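You operate a simulated robot arm through the tools that you are given. There is no shell and no other tool.

You run a simulated robot arm. Do the job below in one go: nothing can be reset, and whatever is moved stays where it is left.

JOB
The fan runs backwards: change over its phase switch, then jog it to prove it follows the arrow.
Fine: isolate before opening the terminal box; lid shut and isolator on for the jog. Gas stays locked off, igniter isolated.

The check looks at the end state, three seconds after you hand in, the way a careful person would. Anything else that was tipped, shoved, dropped, spilled or broken makes it a failure. Lids that push on must go on centred and level and be pressed home; caps that screw on are set level and turned clockwise until they are tight.

ROBOT AND FRAMES
A 7-joint arm with a two-finger parallel gripper, fixed in place. Base frame: the origin is at the foot of the arm, x ahead of it, y to its left, z up. Lengths are in mm, angles in rad, forces in N, time in s.
With the tool pointing down near the work surface it reaches from about 100 to 820 mm from the base axis. Its first joint turns from -2.007 to 2.007 rad. Payload 3.91 kg.
Tool frame: the origin (TCP) lies between the finger pads and is the grasp point; the fingertips stand 30 mm ahead of it; z points along the fingers, y is the line along which they close. Largest opening 110 mm; finger width 20, thickness 10; the body of the gripper, 48 by 112 mm, starts 55 mm behind the TCP.
Orientation is that of the tool frame in the base frame, as [roll, pitch, yaw] about the fixed x, y, z axes, in that order (R = Rz(yaw) Ry(pitch) Rx(roll)). With the fingers straight down and closing along the base's y, the tool's x points along the base's -x, its y along +y and its z along -z.

CONTROLS
- The arm moves only by the tool drive_tool. Its argument "motion" is a list of rows, each an object (a shift or turn left out is 0, a gripper value left out holds the last) with "jaw": the closure, from 0 (fully open) to 1 (shut); "offset": the shift along the tool's x, y, z in mm, a list of three; "dr": the turn, a rotation vector about the tool's x, y, z in rad, a list of three. In form: [{"jaw": jaw, "offset": [tx, ty, tz], "dr": [rx, ry, rz]}, ...]. A call has 1 to 20 rows; each row is the pose to reach, as a shift and turn from the pose commanded when the call began, along the tool's axes at that moment. Rows are played at 5 a second. More than 50 mm and 0.15 rad between two rows, or a gripper value outside its range, and nothing of the call is played. A pose out of reach is approached as far as the arm can. The call stops where the force on the tool passes 90 N (or 10 N more than at its start, if that is more) or the arm is blocked; 0.2 s more then pass. The fingers move at their own pace (about 153 mm/s each) and stop on an object; they squeeze with about 24 N. The grip force told is the motor's: it shows also when the fingers shut on nothing. Time passes only in rows, and 0.2 s behind the last, so rows that repeat a pose let the fingers close. The reply holds the time, the measured pose of the TCP, the force on the tool along the base axes, the opening and the grip force, in the units named above and with some noise, with the torque about the TCP (base axes, N m) and any sound that the robot's microphone picked up.
- Cameras (640 x 400 px; columns grow to the right, rows downward): "scene" is fixed at [49, 499.1, 1197.8]; the picture's right is [-0.34, -0.94, 0.00], its down [-0.42, 0.16, -0.89] and it looks along [0.84, -0.31, -0.45] (base axes); focal length 313 px, centre (320, 200). "wrist" rides on the gripper at [72, 17, -103] in the tool frame; the picture's right is [-0.23, 0.97, 0.00], its down [-0.76, -0.18, -0.62] and it looks along [-0.61, -0.14, 0.78] (tool axes); focal length 222 px, centre (320, 200). There is no depth. A picture from a camera that has moved, and an enlarged one, comes with that camera's place and axes in the base frame and with its lens.
- capture(camera): a new picture of that camera. The clock stands still meanwhile.
- raise_lower(by): slides the trunk up (or, below 0, down) by that many mm; the arm rides with it, the base frame stays. It gives what a move gives, with no picture.
- close_up(camera, box): a new picture of the part [left, top, right, bottom] of that camera's present view, enlarged. The clock stands still meanwhile.
- finish_job(): hands the job in; it is judged then, once.

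Nothing tells you positions but the pictures and the camera data. Unless the task says otherwise, let go and move clear before handing in.

The tools are called after "Emit:" as a command line: name --argument value ..., lists and objects as JSON in quotes. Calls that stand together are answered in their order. drive_tool: Moves the arm, as the interface text tells. Its arguments: {"type":"object","properties":{"motion":{"type":"array"}},"required":["motion"]} The other tools are called the same way: raise_lower (by) slides the trunk up or down; capture (camera) takes a picture; close_up (camera, box) takes an enlarged picture of a part of a camera's view; finish_job () hands the job in.

At the start:

```text
time_s: 0.0
position: [636.1, 197.6, 1039.1]
orientation: [-3.14, 0.0, -3.14]
wrist_force: [0.3, 0.3, -0.6]
torque: [0.03, 0.02, 0.01]
opening: 109.8
grip_force: 0.1
trunk travel left (down, up): [-650.0, 340.0]
```

scene: 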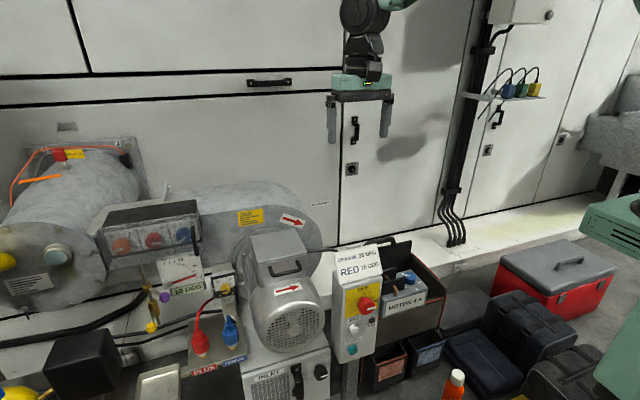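
wrist: 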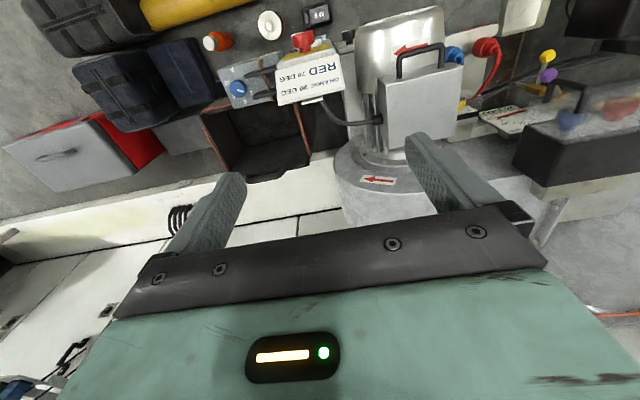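

I see a burner/fan assembly with a motor, a terminal box with a handle on its lid, a red isolator on a post, and various distractors. I'll look closer at each part before moving.

Emit:
close_up --camera "scene" --box '[220, 200, 380, 300]'

Emit:
close_up --camera "scene" --box '[220, 300, 380, 400]'

Emit:
close_up --camera "scene" --box '[320, 230, 480, 330]'

Emit:
close_up --camera "scene" --box '[80, 180, 260, 292]'

Emit:
close_up --camera "scene" --box '[100, 280, 292, 400]'

Emit:
close_up --camera "wrist" --box '[200, 0, 360, 100]'

Emit:
close_up --camera "wrist" --box '[340, 0, 500, 100]'

Emit:
close_up --camera "scene" --box '[0, 120, 160, 220]'

```text
4.00 times, centred on (300, 250) of scene
camera zoom: at [49.0, 499.1, 1197.8], right [-0.34, -0.94, 0.0], down [-0.42, 0.16, -0.89], along [0.84, -0.31, -0.45], focal length 1251 px, centre (400, 0)
```

zoom: 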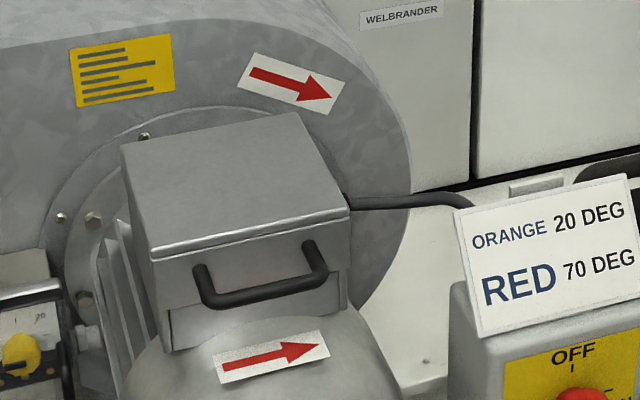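

```text
4.00 times, centred on (300, 350) of scene
camera zoom: at [49.0, 499.1, 1197.8], right [-0.34, -0.94, 0.0], down [-0.42, 0.16, -0.89], along [0.84, -0.31, -0.45], focal length 1251 px, centre (400, -400)
```

zoom: 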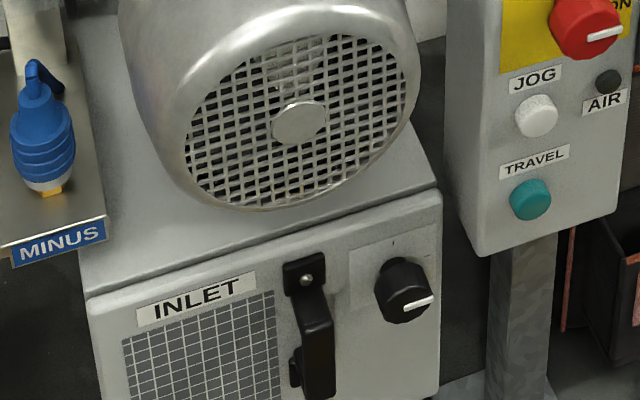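

```text
4.00 times, centred on (400, 280) of scene
camera zoom: at [49.0, 499.1, 1197.8], right [-0.34, -0.94, 0.0], down [-0.42, 0.16, -0.89], along [0.84, -0.31, -0.45], focal length 1251 px, centre (0, -120)
```

zoom: 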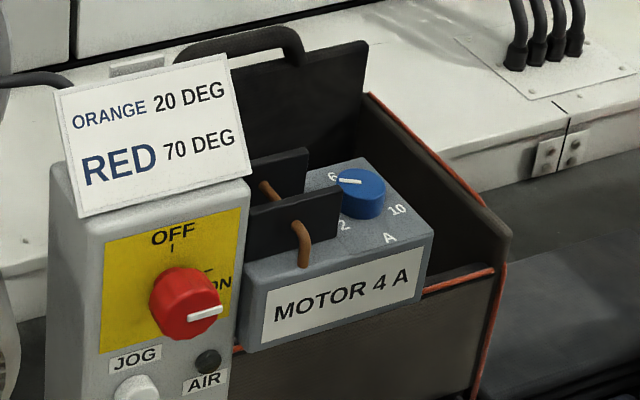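

```text
3.56 times, centred on (170, 236) of scene
camera zoom: at [49.0, 499.1, 1197.8], right [-0.34, -0.94, 0.0], down [-0.42, 0.16, -0.89], along [0.84, -0.31, -0.45], focal length 1112 px, centre (853, 72)
```

zoom: 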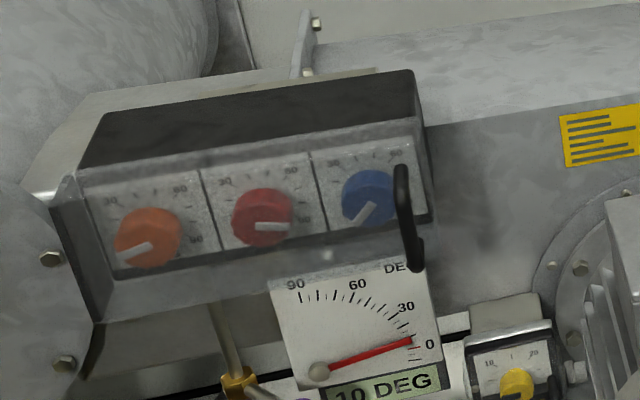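

```text
3.33 times, centred on (196, 340) of scene
camera zoom: at [49.0, 499.1, 1197.8], right [-0.34, -0.94, 0.0], down [-0.42, 0.16, -0.89], along [0.84, -0.31, -0.45], focal length 1043 px, centre (733, -267)
```

zoom: 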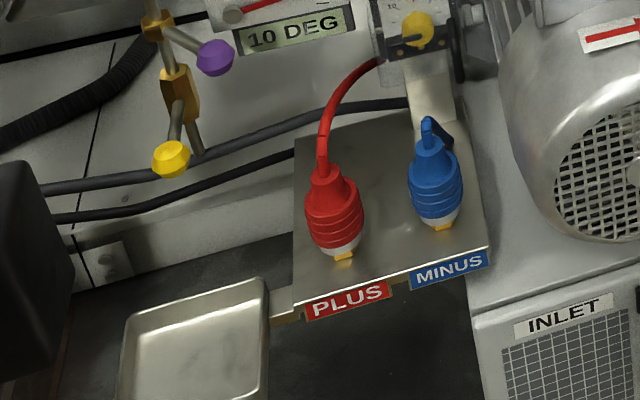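

```text
4.00 times, centred on (280, 50) of wrist
camera zoom: at [563.6, 214.9, 1142.3], right [0.23, 0.97, 0.0], down [0.76, -0.18, 0.62], along [0.61, -0.14, -0.78], focal length 888 px, centre (480, 800)
```

zoom: 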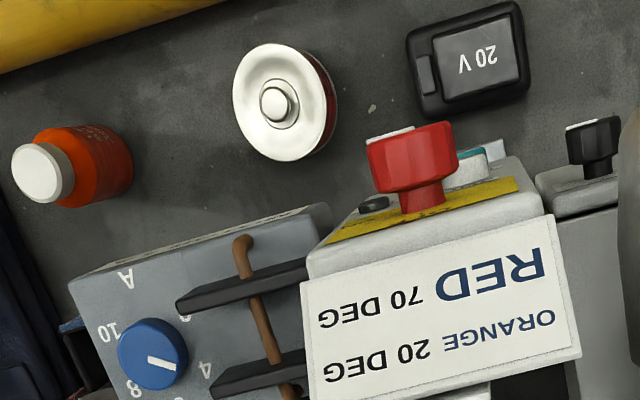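

```text
4.00 times, centred on (420, 50) of wrist
camera zoom: at [563.6, 214.9, 1142.3], right [0.23, 0.97, 0.0], down [0.76, -0.18, 0.62], along [0.61, -0.14, -0.78], focal length 888 px, centre (-80, 800)
```

zoom: 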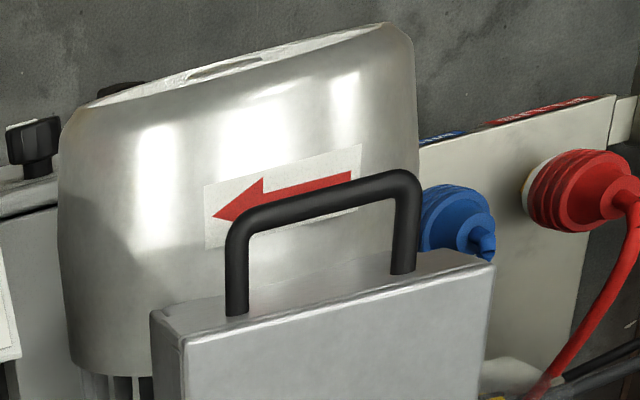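

```text
4.00 times, centred on (80, 170) of scene
camera zoom: at [49.0, 499.1, 1197.8], right [-0.34, -0.94, 0.0], down [-0.42, 0.16, -0.89], along [0.84, -0.31, -0.45], focal length 1251 px, centre (1280, 320)
```

zoom: 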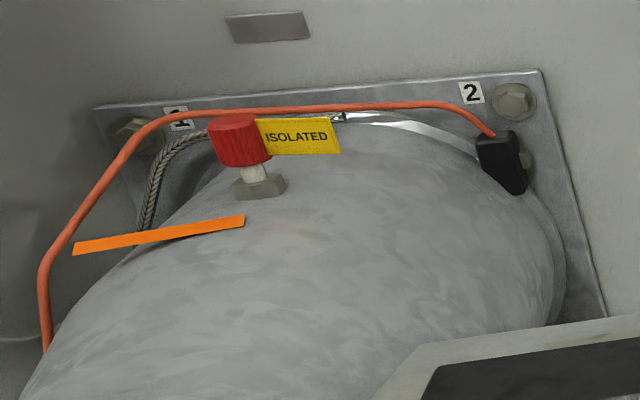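

The isolator knob looks to be at roughly (580, 176, 583) pointing ON, and the terminal box handle at roughly (639, 370, 701). I'll back the arm away from the equipment and look again from there.

Emit:
drive_tool --motion '[{"jaw": 0, "offset": [50, 0, 0]}, {"jaw": 0, "offset": [100, 0, 0]}, {"jaw": 0, "offset": [150, 0, 0]}, {"jaw": 0, "offset": [200, 0, 0]}, {"jaw": 0, "offset": [250, 0, 0]}, {"jaw": 0, "offset": [280, 0, 0]}]'

Emit:
capture --camera "wrist"

Emit:
capture --camera "scene"

```text
time_s: 1.4
position: [356.0, 198.2, 1041.3]
orientation: [3.141, -0.001, 3.141]
wrist_force: [-0.1, -0.7, 1.1]
torque: [0.0, 0.01, 0.0]
opening: 109.9
grip_force: 0.0
trunk travel left (down, up): [-650.0, 340.0]
```

```text
taken
camera wrist: at [282.5, 214.7, 1144.6], right [0.23, 0.97, 0.0], down [0.76, -0.18, 0.62], along [0.61, -0.14, -0.78], focal length 222 px, centre (320, 200)
```

wrist: 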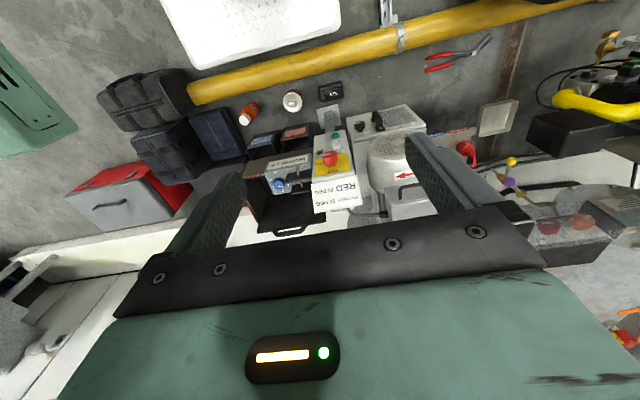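

```text
taken
```

scene: 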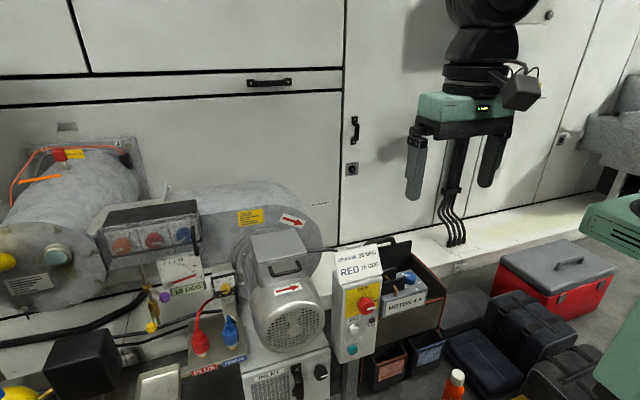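

Emit:
close_up --camera "wrist" --box '[290, 100, 450, 240]'

Emit:
raise_lower --by -250

Emit:
capture --camera "wrist"

```text
2.86 times, centred on (370, 170) of wrist
camera zoom: at [282.5, 214.7, 1144.6], right [0.23, 0.97, 0.0], down [0.76, -0.18, 0.62], along [0.61, -0.14, -0.78], focal length 635 px, centre (177, 286)
```

zoom: 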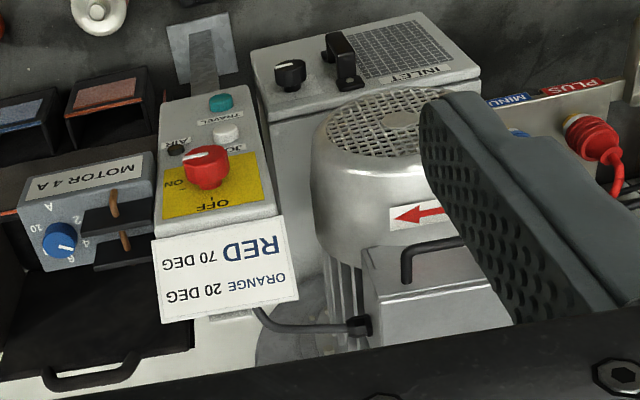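

```text
time_s: 4.0
position: [355.7, 198.0, 792.1]
orientation: [-3.141, 0.001, -3.141]
wrist_force: [0.0, 0.2, 0.5]
torque: [-0.01, 0.0, 0.03]
opening: 110.0
grip_force: 0.0
trunk travel left (down, up): [-400.0, 590.0]
```

```text
taken
camera wrist: at [282.6, 214.7, 894.7], right [0.23, 0.97, 0.0], down [0.76, -0.18, 0.62], along [0.61, -0.14, -0.78], focal length 222 px, centre (320, 200)
```

wrist: 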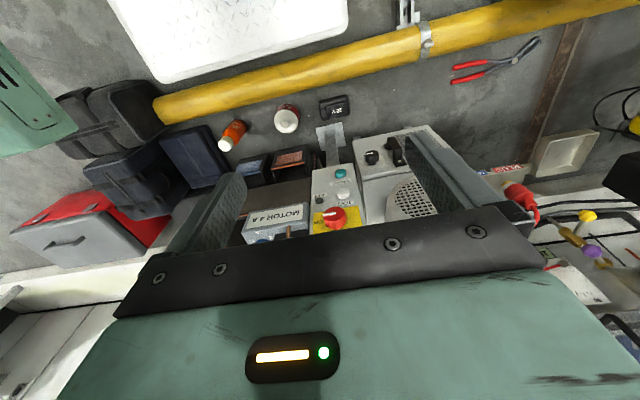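

I can make out the isolator panel: OFF at top, knob pointing ON, JOG white button at about (600,197,480), TRAVEL below it. Next I'll turn the tool to horizontal with the camera on top so I can look squarely at the panel.

Emit:
drive_tool --motion '[{"dr": [0.10607, 0, -0.10607]}, {"dr": [0.21213, 0, -0.21213]}, {"dr": [0.3182, 0, -0.3182]}, {"dr": [0.42426, 0, -0.42426]}, {"dr": [0.53033, 0, -0.53033]}, {"dr": [0.6364, 0, -0.6364]}, {"dr": [0.74246, 0, -0.74246]}, {"dr": [0.84853, 0, -0.84853]}, {"dr": [0.95459, 0, -0.95459]}, {"dr": [1.06066, 0, -1.06066]}, {"dr": [1.16673, 0, -1.16673]}, {"dr": [1.27279, 0, -1.27279]}, {"dr": [1.37886, 0, -1.37886]}, {"dr": [1.48492, 0, -1.48492]}, {"dr": [1.59099, 0, -1.59099]}, {"dr": [1.69706, 0, -1.69706]}, {"dr": [1.80312, 0, -1.80312]}, {"dr": [1.90919, 0, -1.90919]}, {"dr": [2.01525, 0, -2.01525]}, {"dr": [2.12132, 0, -2.12132]}]'

Emit:
capture --camera "scene"

```text
time_s: 7.8
position: [407.0, 173.0, 791.1]
orientation: [-1.694, -1.257, -1.931]
wrist_force: [-0.4, 0.4, -0.5]
torque: [0.01, 0.03, 0.02]
opening: 110.0
grip_force: 0.0
trunk travel left (down, up): [-400.0, 590.0]
stopped in row 19: the arm was blocked; the commanded pose is now the measured one
```

```text
taken
```

scene: 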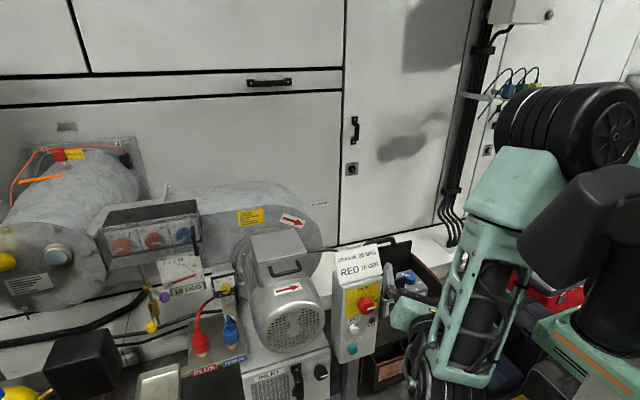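

The arm was blocked before finishing the turn, most likely because it's folded too close in. I'll move forward a little while completing the turn.

Emit:
drive_tool --motion '[{"offset": [-7, -25, 20]}, {"offset": [-14.3, -49.6, 40.8]}, {"offset": [-14.3, -49.6, 40.8], "dr": [0.12, -0.0094, -0.079]}, {"offset": [-14.3, -49.6, 40.8], "dr": [0.24, -0.0188, -0.158]}, {"offset": [-14.3, -49.6, 40.8], "dr": [0.36, -0.028, -0.236]}, {"offset": [-14.3, -49.6, 40.8], "dr": [0.48, -0.0375, -0.315]}]'

Emit:
capture --camera "wrist"

Emit:
capture --camera "scene"

```text
time_s: 9.2
position: [464.2, 201.2, 789.6]
orientation: [2.538, -1.567, 0.617]
wrist_force: [1.0, -0.3, -0.7]
torque: [0.0, 0.03, 0.01]
opening: 110.1
grip_force: 0.1
trunk travel left (down, up): [-400.0, 590.0]
```

```text
taken
camera wrist: at [361.7, 183.2, 864.1], right [0.01, -0.97, -0.22], down [-0.63, 0.17, -0.76], along [0.78, 0.15, -0.61], focal length 222 px, centre (320, 200)
```

wrist: 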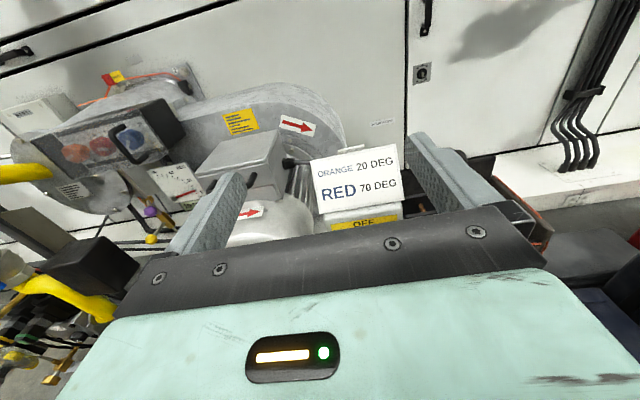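

```text
taken
```

scene: 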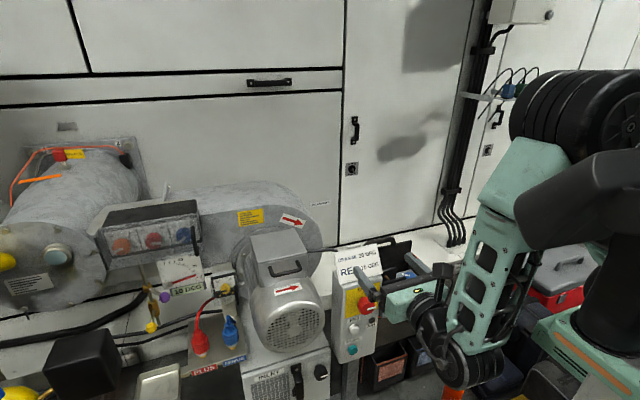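

Emit:
raise_lower --by -150

Emit:
capture --camera "wrist"

Emit:
close_up --camera "wrist" --box '[240, 100, 440, 225]'

Emit:
close_up --camera "wrist" --box '[140, 60, 340, 185]'

```text
time_s: 11.0
position: [465.9, 200.1, 640.0]
orientation: [-3.072, -1.567, -0.062]
wrist_force: [-0.6, -0.5, -0.1]
torque: [-0.03, -0.04, -0.03]
opening: 109.8
grip_force: 0.0
trunk travel left (down, up): [-250.0, 740.0]
```

```text
taken
camera wrist: at [362.1, 182.8, 714.7], right [0.01, -0.97, -0.23], down [-0.63, 0.17, -0.76], along [0.78, 0.15, -0.61], focal length 222 px, centre (320, 200)
```

wrist: 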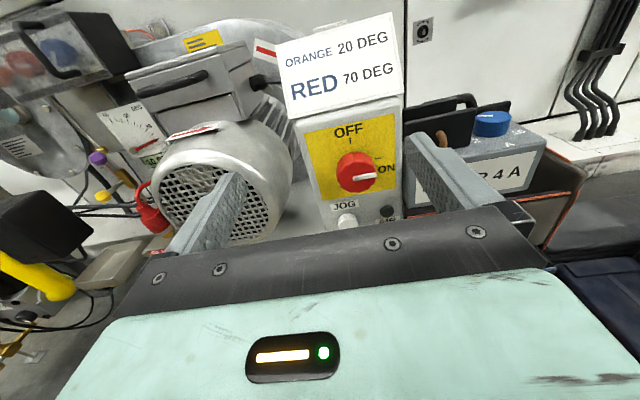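

```text
3.20 times, centred on (340, 162) of wrist
camera zoom: at [362.1, 182.8, 714.7], right [0.01, -0.97, -0.23], down [-0.63, 0.17, -0.76], along [0.78, 0.15, -0.61], focal length 711 px, centre (256, 320)
```

zoom: 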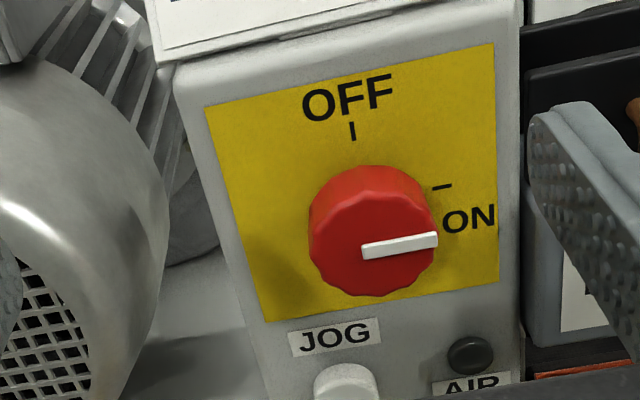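

```text
3.20 times, centred on (240, 122) of wrist
camera zoom: at [362.1, 182.8, 714.7], right [0.01, -0.97, -0.23], down [-0.63, 0.17, -0.76], along [0.78, 0.15, -0.61], focal length 711 px, centre (576, 448)
```

zoom: 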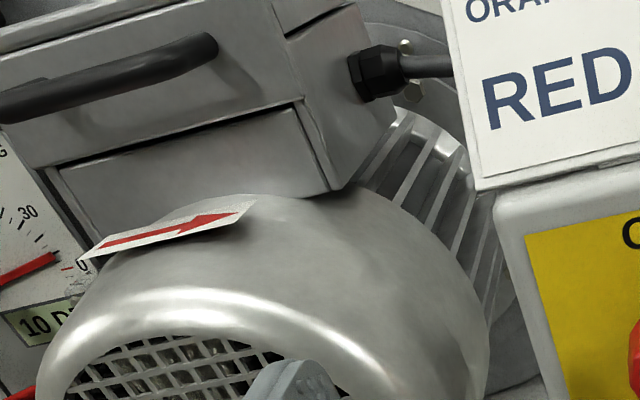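

I have a clear view of the panel. The knob axis is about y=174, z=568, with its face near x=580 and the panel near x=612. OFF is straight up and ON is 90° to the right, so turning it off is a quarter turn anticlockwise. I'll try that quarter turn in free space first to check the arm can do it.

Emit:
drive_tool --motion '[{"dr": [0, 0, -0.145]}, {"dr": [0, 0, -0.29]}, {"dr": [0, 0, -0.435]}, {"dr": [0, 0, -0.58]}, {"dr": [0, 0, -0.725]}, {"dr": [0, 0, -0.87]}, {"dr": [0, 0, -1.015]}, {"dr": [0, 0, -1.16]}, {"dr": [0, 0, -1.305]}, {"dr": [0, 0, -1.45]}, {"dr": [0, 0, -1.57]}]'

Emit:
capture --camera "wrist"

```text
time_s: 13.4
position: [479.4, 188.7, 641.2]
orientation: [1.565, 0.003, 1.537]
wrist_force: [-0.8, 0.0, 1.1]
torque: [-0.01, 0.02, -0.02]
opening: 109.7
grip_force: 0.0
trunk travel left (down, up): [-250.0, 740.0]
```

```text
taken
camera wrist: at [377.8, 265.7, 658.9], right [-0.01, -0.22, 0.97], down [-0.65, -0.74, -0.18], along [0.76, -0.63, -0.14], focal length 222 px, centre (320, 200)
```

wrist: 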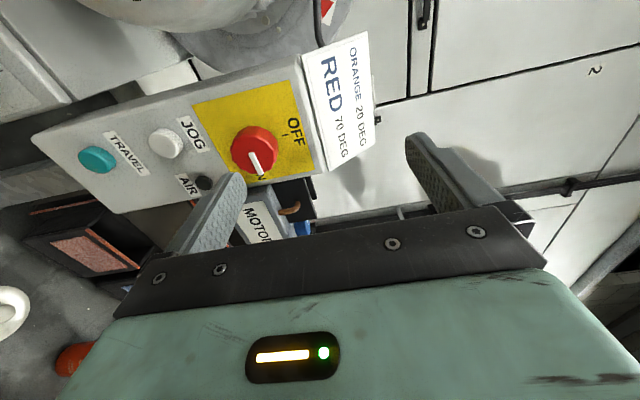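

Emit:
raise_lower --by -72

Emit:
drive_tool --motion '[{"offset": [-13, 0, 30]}, {"offset": [-26, 0, 59]}, {"offset": [-26, 0, 59]}]'

Emit:
capture --camera "wrist"

Emit:
capture --camera "scene"

```text
time_s: 14.5
position: [477.9, 190.0, 570.2]
orientation: [1.566, 0.001, 1.539]
wrist_force: [0.2, 0.3, 0.4]
torque: [0.0, 0.01, 0.0]
opening: 109.9
grip_force: 0.1
trunk travel left (down, up): [-178.0, 812.0]
```

```text
time_s: 15.3
position: [520.4, 177.0, 569.9]
orientation: [1.575, -0.002, 1.588]
wrist_force: [0.4, -0.2, -0.1]
torque: [-0.01, 0.0, -0.01]
opening: 109.8
grip_force: 0.2
trunk travel left (down, up): [-178.0, 812.0]
```

```text
taken
camera wrist: at [415.9, 246.9, 588.0], right [0.01, -0.23, 0.97], down [-0.61, -0.77, -0.18], along [0.79, -0.59, -0.15], focal length 222 px, centre (320, 200)
```

wrist: 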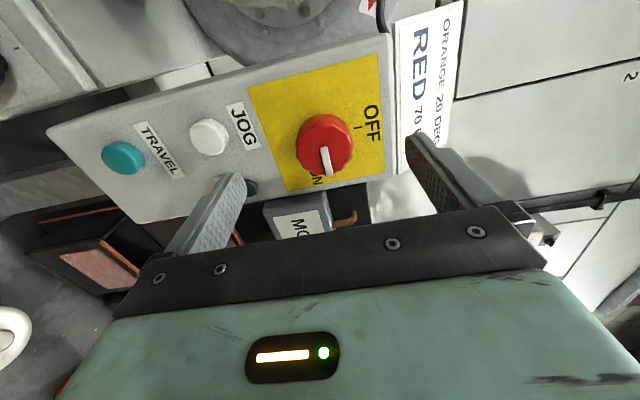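

```text
taken
```

scene: 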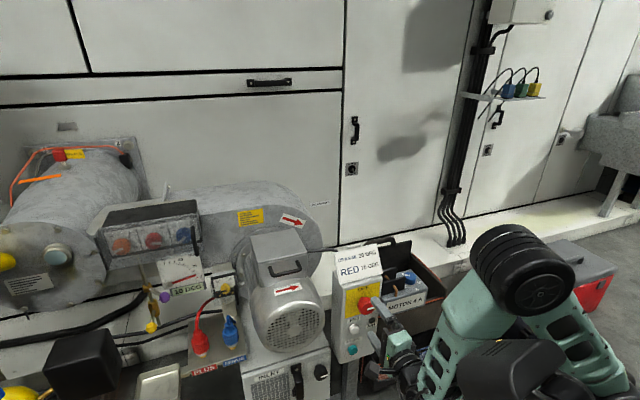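

Emit:
close_up --camera "wrist" --box '[240, 90, 400, 190]'

```text
4.00 times, centred on (320, 140) of wrist
camera zoom: at [415.9, 246.9, 588.0], right [0.01, -0.23, 0.97], down [-0.61, -0.77, -0.18], along [0.79, -0.59, -0.15], focal length 888 px, centre (320, 440)
```

zoom: 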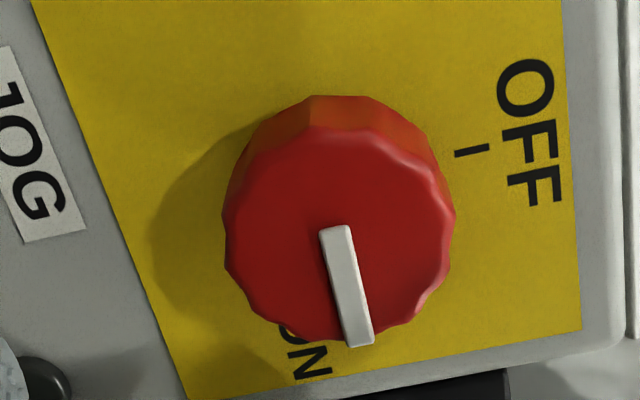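

The knob sits right on the tool axis at about (580 face, 174, 571), 45 mm across. I'll turn back past camera-up so there's range for the quarter turn, part-close the fingers, then approach.

Emit:
drive_tool --motion '[{"dr": [0, 0, 0.145], "jaw": 0.4}, {"dr": [0, 0, 0.29]}, {"dr": [0, 0, 0.435]}, {"dr": [0, 0, 0.58]}, {"dr": [0, 0, 0.725]}, {"dr": [0, 0, 0.87]}, {"dr": [0, 0, 1.015]}, {"dr": [0, 0, 1.16]}, {"dr": [0, 0, 1.305]}, {"dr": [0, 0, 1.45]}, {"dr": [0, 0, 1.595]}, {"dr": [0, 0, 1.74]}, {"dr": [0, 0, 1.87]}]'

Emit:
capture --camera "wrist"

```text
time_s: 18.1
position: [521.6, 178.1, 569.8]
orientation: [-1.579, -1.267, -1.548]
wrist_force: [-0.1, -0.1, -0.2]
torque: [0.02, 0.0, 0.0]
opening: 65.8
grip_force: 0.1
trunk travel left (down, up): [-178.0, 812.0]
```

```text
taken
camera wrist: at [419.2, 138.1, 633.8], right [0.01, -0.86, -0.51], down [-0.63, 0.39, -0.67], along [0.78, 0.33, -0.54], focal length 222 px, centre (320, 200)
```

wrist: 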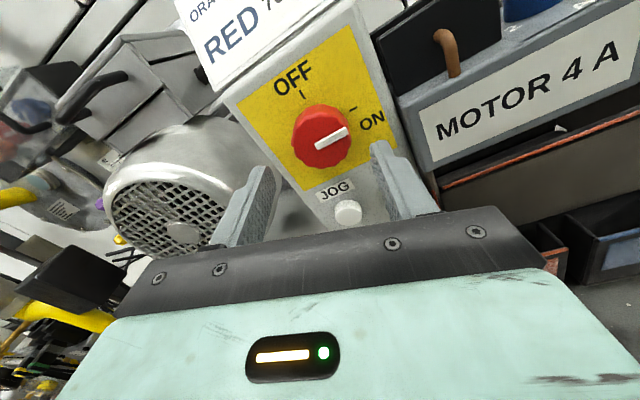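

Emit:
close_up --camera "wrist" --box '[240, 90, 400, 190]'

```text
4.00 times, centred on (320, 140) of wrist
camera zoom: at [419.2, 138.1, 633.8], right [0.01, -0.86, -0.51], down [-0.63, 0.39, -0.67], along [0.78, 0.33, -0.54], focal length 888 px, centre (320, 440)
```

zoom: 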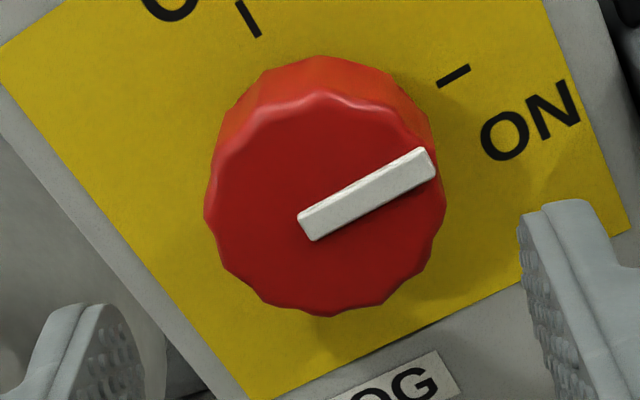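

Emit:
drive_tool --motion '[{"offset": [0, 0, 20]}, {"offset": [0, 0, 20]}]'

```text
time_s: 18.7
position: [543.7, 178.1, 569.6]
orientation: [-1.58, -1.271, -1.546]
wrist_force: [0.3, 0.4, 0.6]
torque: [0.03, 0.01, -0.02]
opening: 66.2
grip_force: 0.0
trunk travel left (down, up): [-178.0, 812.0]
```

Emit:
drive_tool --motion '[{"offset": [2, 2, 10]}, {"offset": [2, 2, 20]}, {"offset": [2, 2, 27]}, {"offset": [2, 2, 27]}]'

Emit:
capture --camera "wrist"

Emit:
close_up --camera "scene" --box '[320, 270, 440, 345]'

```text
time_s: 19.7
position: [570.8, 176.5, 570.5]
orientation: [-1.58, -1.27, -1.545]
wrist_force: [-0.4, -0.5, -0.1]
torque: [-0.02, 0.0, -0.03]
opening: 66.0
grip_force: 0.0
trunk travel left (down, up): [-178.0, 812.0]
```

```text
taken
camera wrist: at [467.2, 136.8, 634.4], right [0.01, -0.86, -0.51], down [-0.63, 0.39, -0.67], along [0.78, 0.33, -0.54], focal length 222 px, centre (320, 200)
```

wrist: 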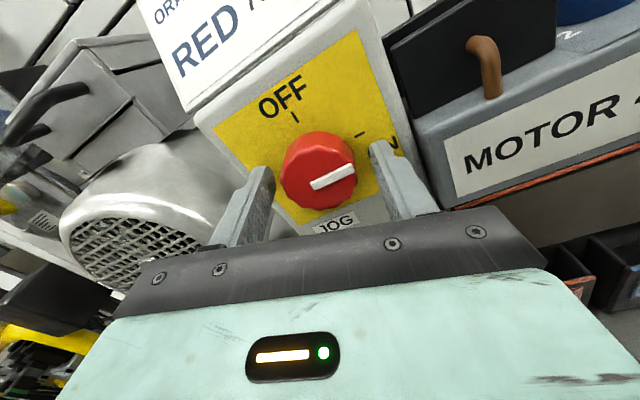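

```text
5.33 times, centred on (380, 308) of scene
camera zoom: at [49.0, 499.1, 1197.8], right [-0.34, -0.94, 0.0], down [-0.42, 0.16, -0.89], along [0.84, -0.31, -0.45], focal length 1668 px, centre (0, -373)
```

zoom: 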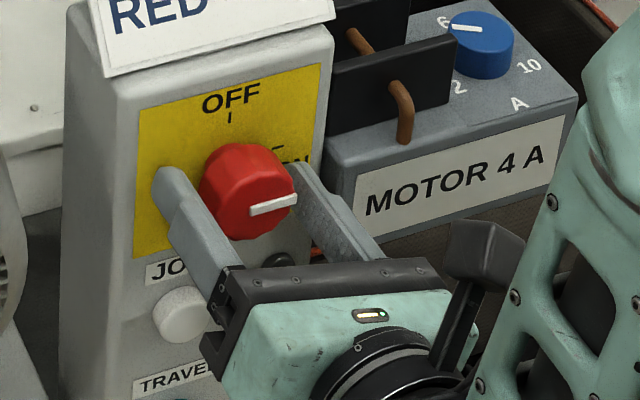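

Emit:
drive_tool --motion '[{"jaw": 1}, {"jaw": 1}, {"jaw": 1}, {"jaw": 1}]'

```text
time_s: 20.7
position: [571.0, 176.9, 569.3]
orientation: [-1.579, -1.271, -1.546]
wrist_force: [0.1, 0.5, -0.3]
torque: [0.01, 0.23, -1.01]
opening: 43.9
grip_force: 45.2
trunk travel left (down, up): [-178.0, 812.0]
```

Emit:
drive_tool --motion '[{"dr": [0, 0, -0.13]}, {"dr": [0, 0, -0.26]}, {"dr": [0, 0, -0.39]}, {"dr": [0, 0, -0.52]}, {"dr": [0, 0, -0.65]}, {"dr": [0, 0, -0.78]}, {"dr": [0, 0, -0.91]}, {"dr": [0, 0, -1.04]}, {"dr": [0, 0, -1.17]}, {"dr": [0, 0, -1.3]}, {"dr": [0, 0, -1.43]}, {"dr": [0, 0, -1.56]}, {"dr": [0, 0, -1.58]}]'

Emit:
close_up --camera "scene" --box '[320, 270, 440, 345]'

Emit:
capture --camera "wrist"

```text
time_s: 23.5
position: [569.7, 174.4, 571.7]
orientation: [1.563, -0.294, 1.583]
wrist_force: [5.5, -26.7, 43.9]
torque: [0.77, 0.51, -0.11]
opening: 43.7
grip_force: 45.5
trunk travel left (down, up): [-178.0, 812.0]
```

```text
5.33 times, centred on (380, 308) of scene
camera zoom: at [49.0, 499.1, 1197.8], right [-0.34, -0.94, 0.0], down [-0.42, 0.16, -0.89], along [0.84, -0.31, -0.45], focal length 1668 px, centre (0, -373)
```

zoom: 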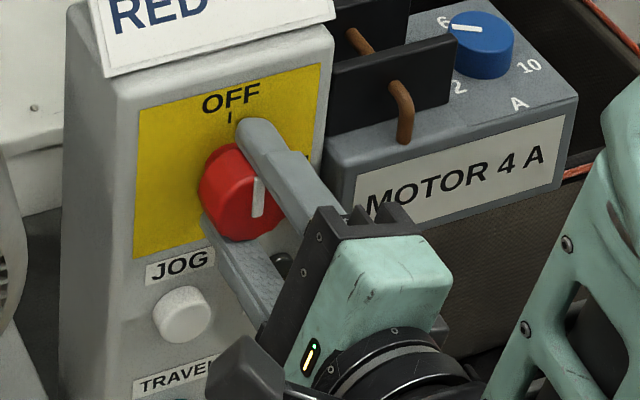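

```text
taken
camera wrist: at [465.4, 237.8, 609.5], right [0.0, -0.5, 0.87], down [-0.61, -0.68, -0.39], along [0.79, -0.53, -0.3], focal length 222 px, centre (320, 200)
```

wrist: 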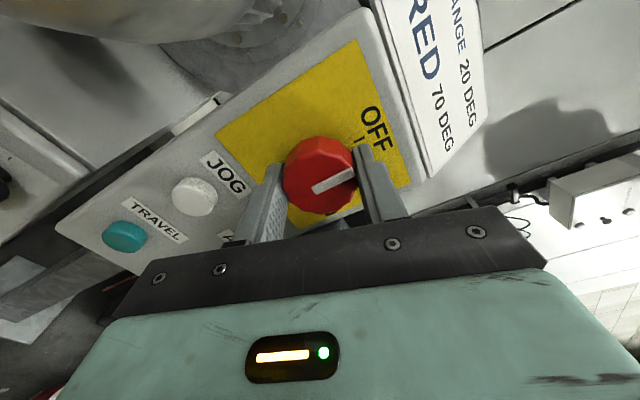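

Emit:
drive_tool --motion '[{"jaw": 0.4}, {"jaw": 0.4}, {"jaw": 0.4}]'

Emit:
drive_tool --motion '[{"offset": [0, 0, -25]}, {"offset": [0, 0, -50]}, {"offset": [0, 0, -70]}]'

Emit:
close_up --camera "scene" --box '[320, 270, 440, 345]'

Emit:
capture --camera "wrist"

```text
time_s: 24.3
position: [569.0, 176.4, 569.3]
orientation: [1.574, -0.292, 1.587]
wrist_force: [0.3, -0.5, 0.7]
torque: [0.01, -0.02, 0.03]
opening: 66.1
grip_force: 0.0
trunk travel left (down, up): [-178.0, 812.0]
```

```text
time_s: 25.1
position: [502.1, 170.3, 568.8]
orientation: [1.572, -0.29, 1.571]
wrist_force: [-0.2, -0.2, -0.3]
torque: [0.01, 0.01, 0.02]
opening: 65.8
grip_force: 0.1
trunk travel left (down, up): [-178.0, 812.0]
```

```text
5.33 times, centred on (380, 308) of scene
camera zoom: at [49.0, 499.1, 1197.8], right [-0.34, -0.94, 0.0], down [-0.42, 0.16, -0.89], along [0.84, -0.31, -0.45], focal length 1668 px, centre (0, -373)
```

zoom: 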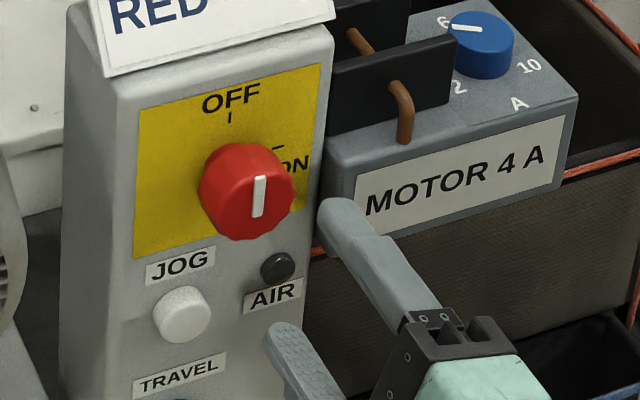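

```text
taken
camera wrist: at [399.1, 235.0, 607.6], right [0.0, -0.5, 0.87], down [-0.62, -0.68, -0.39], along [0.78, -0.54, -0.31], focal length 222 px, centre (320, 200)
```

wrist: 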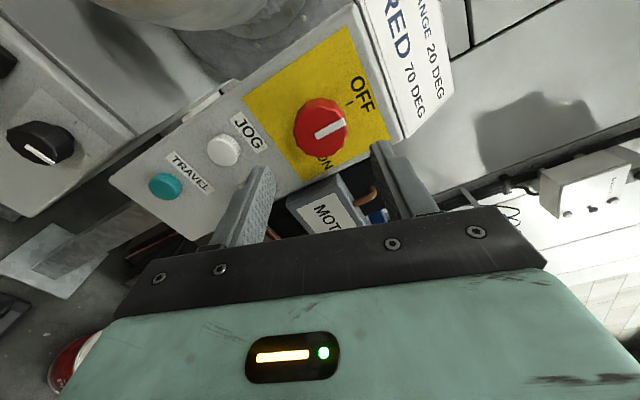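

Emit:
close_up --camera "wrist" --box '[260, 70, 420, 170]'

Emit:
close_up --camera "scene" --box '[335, 275, 395, 320]'

```text
4.00 times, centred on (340, 120) of wrist
camera zoom: at [399.1, 235.0, 607.6], right [0.0, -0.5, 0.87], down [-0.62, -0.68, -0.39], along [0.78, -0.54, -0.31], focal length 888 px, centre (240, 520)
```

zoom: 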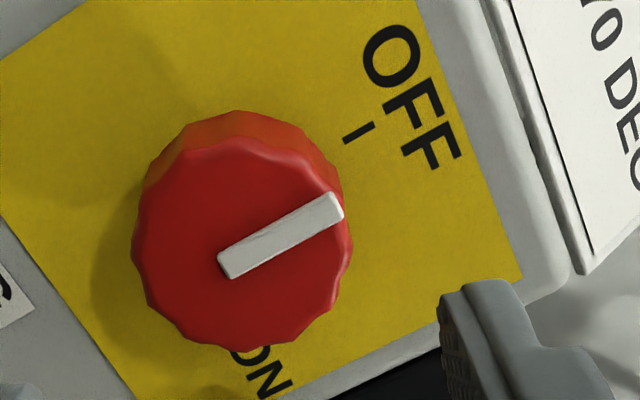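

```text
8.89 times, centred on (365, 298) of scene
camera zoom: at [49.0, 499.1, 1197.8], right [-0.34, -0.94, 0.0], down [-0.42, 0.16, -0.89], along [0.84, -0.31, -0.45], focal length 2781 px, centre (-80, -667)
```

zoom: 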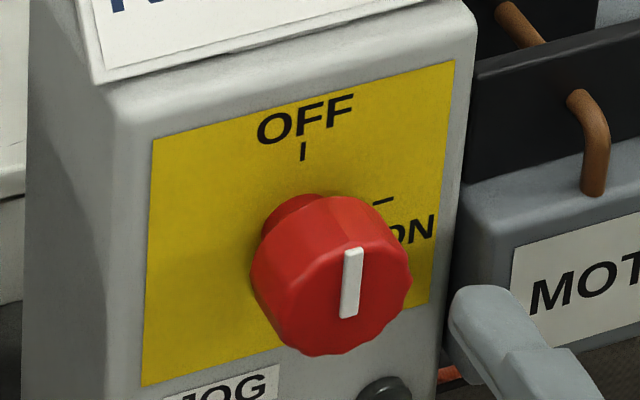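

The isolator pointer is exactly vertical, at OFF. Next I'll move over to the terminal box, with the camera back on top, to see how its lid works.

Emit:
raise_lower --by 230

Emit:
drive_tool --motion '[{"jaw": 0, "offset": [20, -6, 0], "dr": [0, 0, 0.141]}, {"offset": [40, -12, 0], "dr": [0, 0, 0.282]}, {"offset": [60, -18, 0], "dr": [0, 0, 0.423]}, {"offset": [80, -24, 0], "dr": [0, 0, 0.564]}, {"offset": [100, -30, 0], "dr": [0, 0, 0.706]}, {"offset": [120, -36, 0], "dr": [0, 0, 0.847]}, {"offset": [140, -42, 0], "dr": [0, 0, 0.988]}, {"offset": [160, -48, 0], "dr": [0, 0, 1.129]}, {"offset": [182, -54, 0], "dr": [0, 0, 1.27]}]'

Emit:
capture --camera "wrist"

Emit:
capture --camera "scene"

```text
time_s: 27.5
position: [502.4, 172.6, 800.5]
orientation: [1.572, -0.293, 1.578]
wrist_force: [0.5, -0.5, -0.1]
torque: [-0.01, 0.0, -0.01]
opening: 66.0
grip_force: 0.0
trunk travel left (down, up): [-408.0, 582.0]
```

```text
time_s: 29.5
position: [513.2, 354.1, 801.7]
orientation: [1.293, -1.565, 1.83]
wrist_force: [0.3, 0.1, 0.0]
torque: [-0.02, -0.02, -0.02]
opening: 110.0
grip_force: 0.0
trunk travel left (down, up): [-408.0, 582.0]
```

```text
taken
camera wrist: at [408.9, 340.0, 875.5], right [-0.02, -0.97, -0.22], down [-0.62, 0.19, -0.76], along [0.79, 0.12, -0.61], focal length 222 px, centre (320, 200)
```

wrist: 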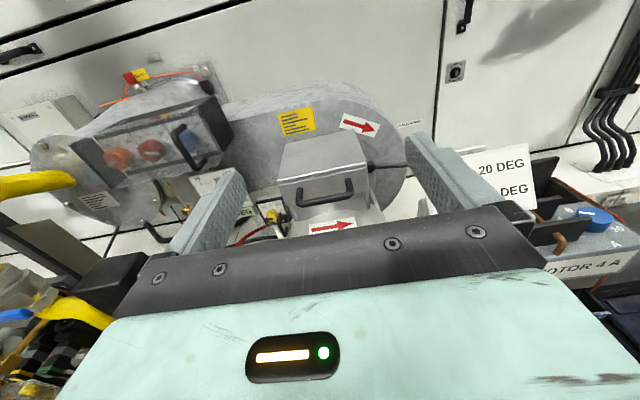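

```text
taken
```

scene: 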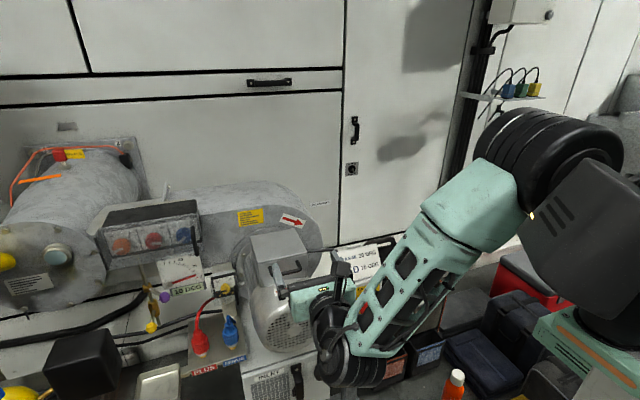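

Emit:
close_up --camera "wrist" --box '[240, 120, 400, 240]'

Emit:
close_up --camera "wrist" --box '[270, 125, 380, 215]'

```text
3.33 times, centred on (320, 180) of wrist
camera zoom: at [408.9, 340.0, 875.5], right [-0.02, -0.97, -0.22], down [-0.62, 0.19, -0.76], along [0.79, 0.12, -0.61], focal length 740 px, centre (320, 267)
```

zoom: 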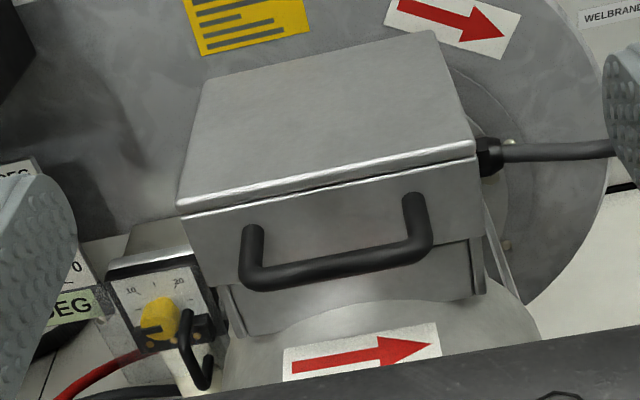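

```text
4.44 times, centred on (325, 170) of wrist
camera zoom: at [408.9, 340.0, 875.5], right [-0.02, -0.97, -0.22], down [-0.62, 0.19, -0.76], along [0.79, 0.12, -0.61], focal length 987 px, centre (298, 333)
```

zoom: 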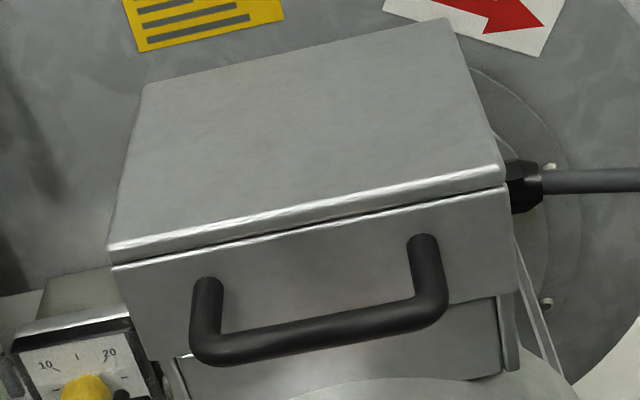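

Emit:
close_up --camera "scene" --box '[240, 220, 320, 280]'

Emit:
drive_tool --motion '[{"offset": [-15, 25, 0]}, {"offset": [-30, 50, 0], "dr": [-0.13, 0, 0]}, {"offset": [-45, 80, 0], "dr": [-0.26, 0, 0]}, {"offset": [-60, 110, 0], "dr": [-0.39, 0, 0]}]'

Emit:
capture --camera "wrist"

```text
6.67 times, centred on (280, 250) of scene
camera zoom: at [49.0, 499.1, 1197.8], right [-0.34, -0.94, 0.0], down [-0.42, 0.16, -0.89], along [0.84, -0.31, -0.45], focal length 2085 px, centre (587, -133)
```

zoom: 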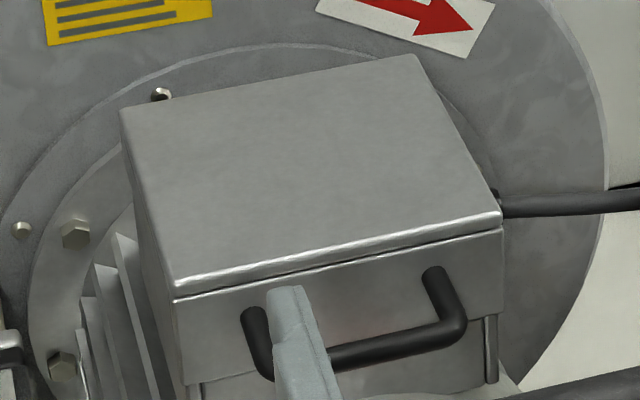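

```text
time_s: 30.5
position: [498.8, 251.4, 741.0]
orientation: [1.829, -1.565, 0.927]
wrist_force: [1.2, -0.4, -0.4]
torque: [0.02, -0.01, 0.03]
opening: 109.9
grip_force: 0.1
trunk travel left (down, up): [-408.0, 582.0]
```

```text
taken
camera wrist: at [396.6, 275.5, 814.6], right [-0.36, -0.9, -0.22], down [-0.51, 0.39, -0.76], along [0.78, -0.16, -0.61], focal length 222 px, centre (320, 200)
```

wrist: 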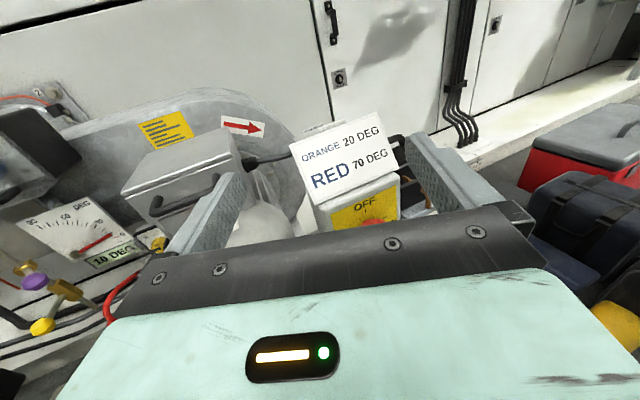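

Emit:
drive_tool --motion '[{"dr": [0.148, 0, 0]}, {"dr": [0.296, 0, 0]}, {"dr": [0.444, 0, 0]}, {"dr": [0.592, 0, 0]}, {"dr": [0.74, 0, 0]}, {"dr": [0.888, 0, 0]}]'

Emit:
capture --camera "wrist"

Emit:
close_up --camera "wrist" --box '[240, 80, 400, 200]'

```text
time_s: 31.9
position: [497.1, 255.6, 744.6]
orientation: [-3.094, -1.567, 0.47]
wrist_force: [-0.1, -0.1, -0.6]
torque: [-0.01, 0.0, 0.02]
opening: 109.7
grip_force: 0.1
trunk travel left (down, up): [-408.0, 582.0]
```

```text
taken
camera wrist: at [415.2, 190.2, 817.1], right [0.48, -0.85, -0.23], down [-0.63, -0.16, -0.76], along [0.61, 0.51, -0.61], focal length 222 px, centre (320, 200)
```

wrist: 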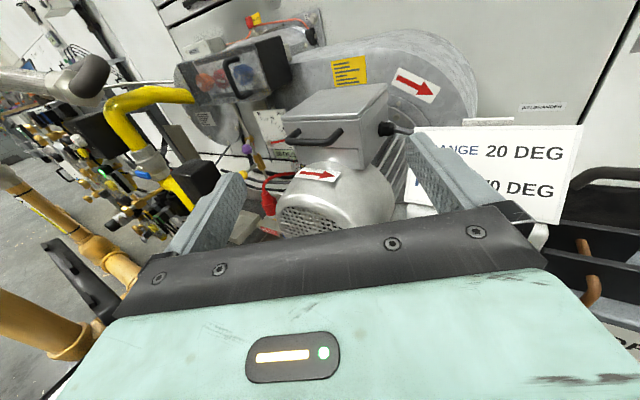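

```text
3.33 times, centred on (320, 140) of wrist
camera zoom: at [415.2, 190.2, 817.1], right [0.48, -0.85, -0.23], down [-0.63, -0.16, -0.76], along [0.61, 0.51, -0.61], focal length 740 px, centre (320, 400)
```

zoom: 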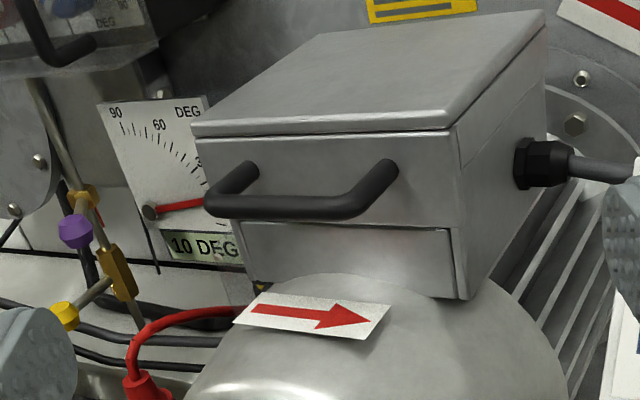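

The box is about 123 mm square, with its top at z≈717, spanning x 672–795 and y 306–429. The handle bar is at about (642, 369, 696) on the lid's front flange. I'll straighten the tool and roll it 90° so the fingers can close on the bar from above and below.

Emit:
drive_tool --motion '[{"offset": [-12, -22, 18], "dr": [-0.13, 0, 0]}, {"offset": [-24, -44, 36], "dr": [-0.26, 0, 0]}, {"offset": [-36, -66, 54], "dr": [-0.39, 0, 0]}, {"offset": [-48, -88.6, 72.9], "dr": [-0.513, 0, 0]}, {"offset": [-48, -88.6, 72.9], "dr": [-0.513, 0, 0]}]'

Emit:
drive_tool --motion '[{"jaw": 0.55, "dr": [0, 0, -0.145]}, {"dr": [0, 0, -0.29]}, {"dr": [0, 0, -0.435]}, {"dr": [0, 0, -0.58]}, {"dr": [0, 0, -0.725]}, {"dr": [0, 0, -0.87]}, {"dr": [0, 0, -1.015]}, {"dr": [0, 0, -1.16]}, {"dr": [0, 0, -1.305]}, {"dr": [0, 0, -1.45]}, {"dr": [0, 0, -1.57]}]'

Emit:
capture --camera "wrist"

Emit:
capture --camera "scene"

```text
time_s: 33.3
position: [535.0, 353.3, 689.5]
orientation: [1.771, -1.551, 1.332]
wrist_force: [-3.2, 1.4, -0.1]
torque: [0.0, 0.01, -0.14]
opening: 109.9
grip_force: 0.0
trunk travel left (down, up): [-408.0, 582.0]
stopped in row 5: the arm was blocked; the commanded pose is now the measured one
```

```text
time_s: 35.7
position: [544.6, 346.5, 694.3]
orientation: [1.576, 0.013, 1.508]
wrist_force: [0.1, 0.1, 0.3]
torque: [0.03, 0.02, -0.02]
opening: 49.7
grip_force: 0.1
trunk travel left (down, up): [-408.0, 582.0]
```

```text
taken
camera wrist: at [445.5, 425.1, 710.5], right [-0.01, -0.21, 0.98], down [-0.67, -0.72, -0.16], along [0.74, -0.66, -0.14], focal length 222 px, centre (320, 200)
```

wrist: 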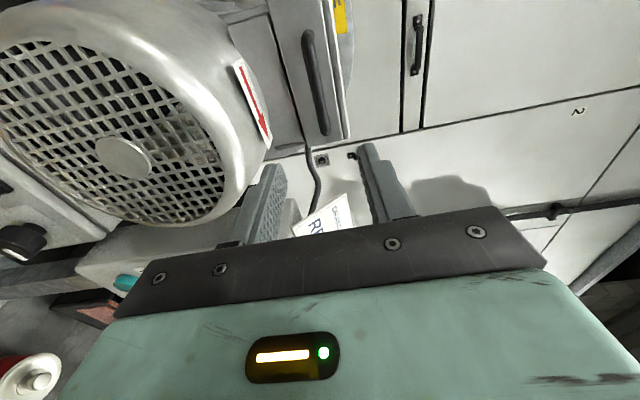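

```text
taken
```

scene: 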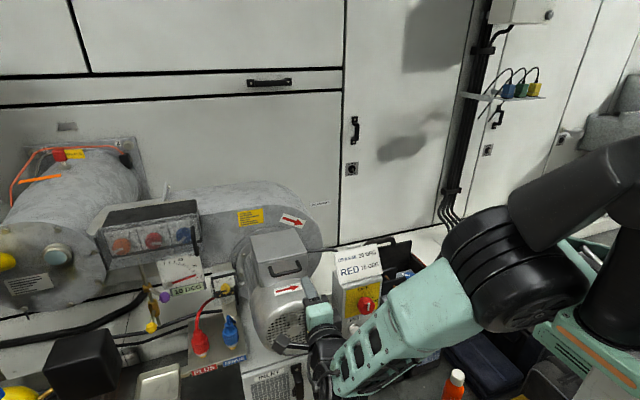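

Emit:
close_up --camera "scene" --box '[240, 220, 440, 345]'

Emit:
close_up --camera "scene" --box '[280, 300, 440, 400]'

Emit:
close_up --camera "wrist" --box '[240, 0, 400, 160]'

```text
3.20 times, centred on (340, 282) of scene
camera zoom: at [49.0, 499.1, 1197.8], right [-0.34, -0.94, 0.0], down [-0.42, 0.16, -0.89], along [0.84, -0.31, -0.45], focal length 1001 px, centre (256, -64)
```

zoom: 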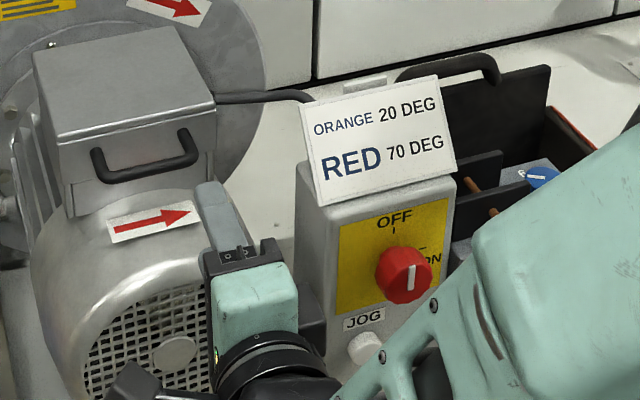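

```text
4.00 times, centred on (360, 350) of scene
camera zoom: at [49.0, 499.1, 1197.8], right [-0.34, -0.94, 0.0], down [-0.42, 0.16, -0.89], along [0.84, -0.31, -0.45], focal length 1251 px, centre (160, -400)
```

zoom: 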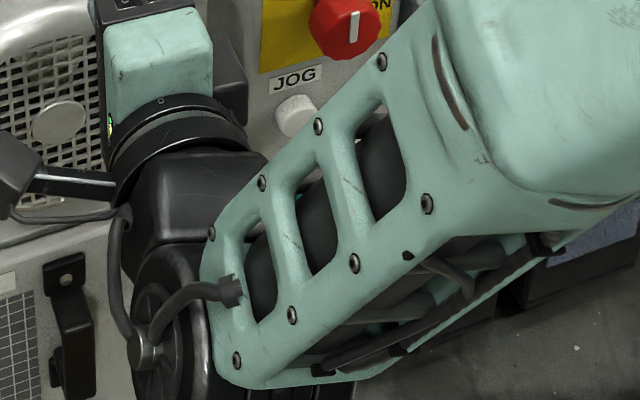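

```text
2.50 times, centred on (320, 80) of wrist
camera zoom: at [445.5, 425.1, 710.5], right [-0.01, -0.21, 0.98], down [-0.67, -0.72, -0.16], along [0.74, -0.66, -0.14], focal length 555 px, centre (320, 500)
```

zoom: 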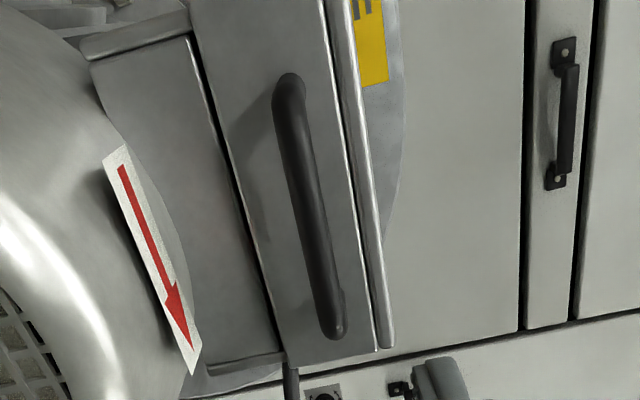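

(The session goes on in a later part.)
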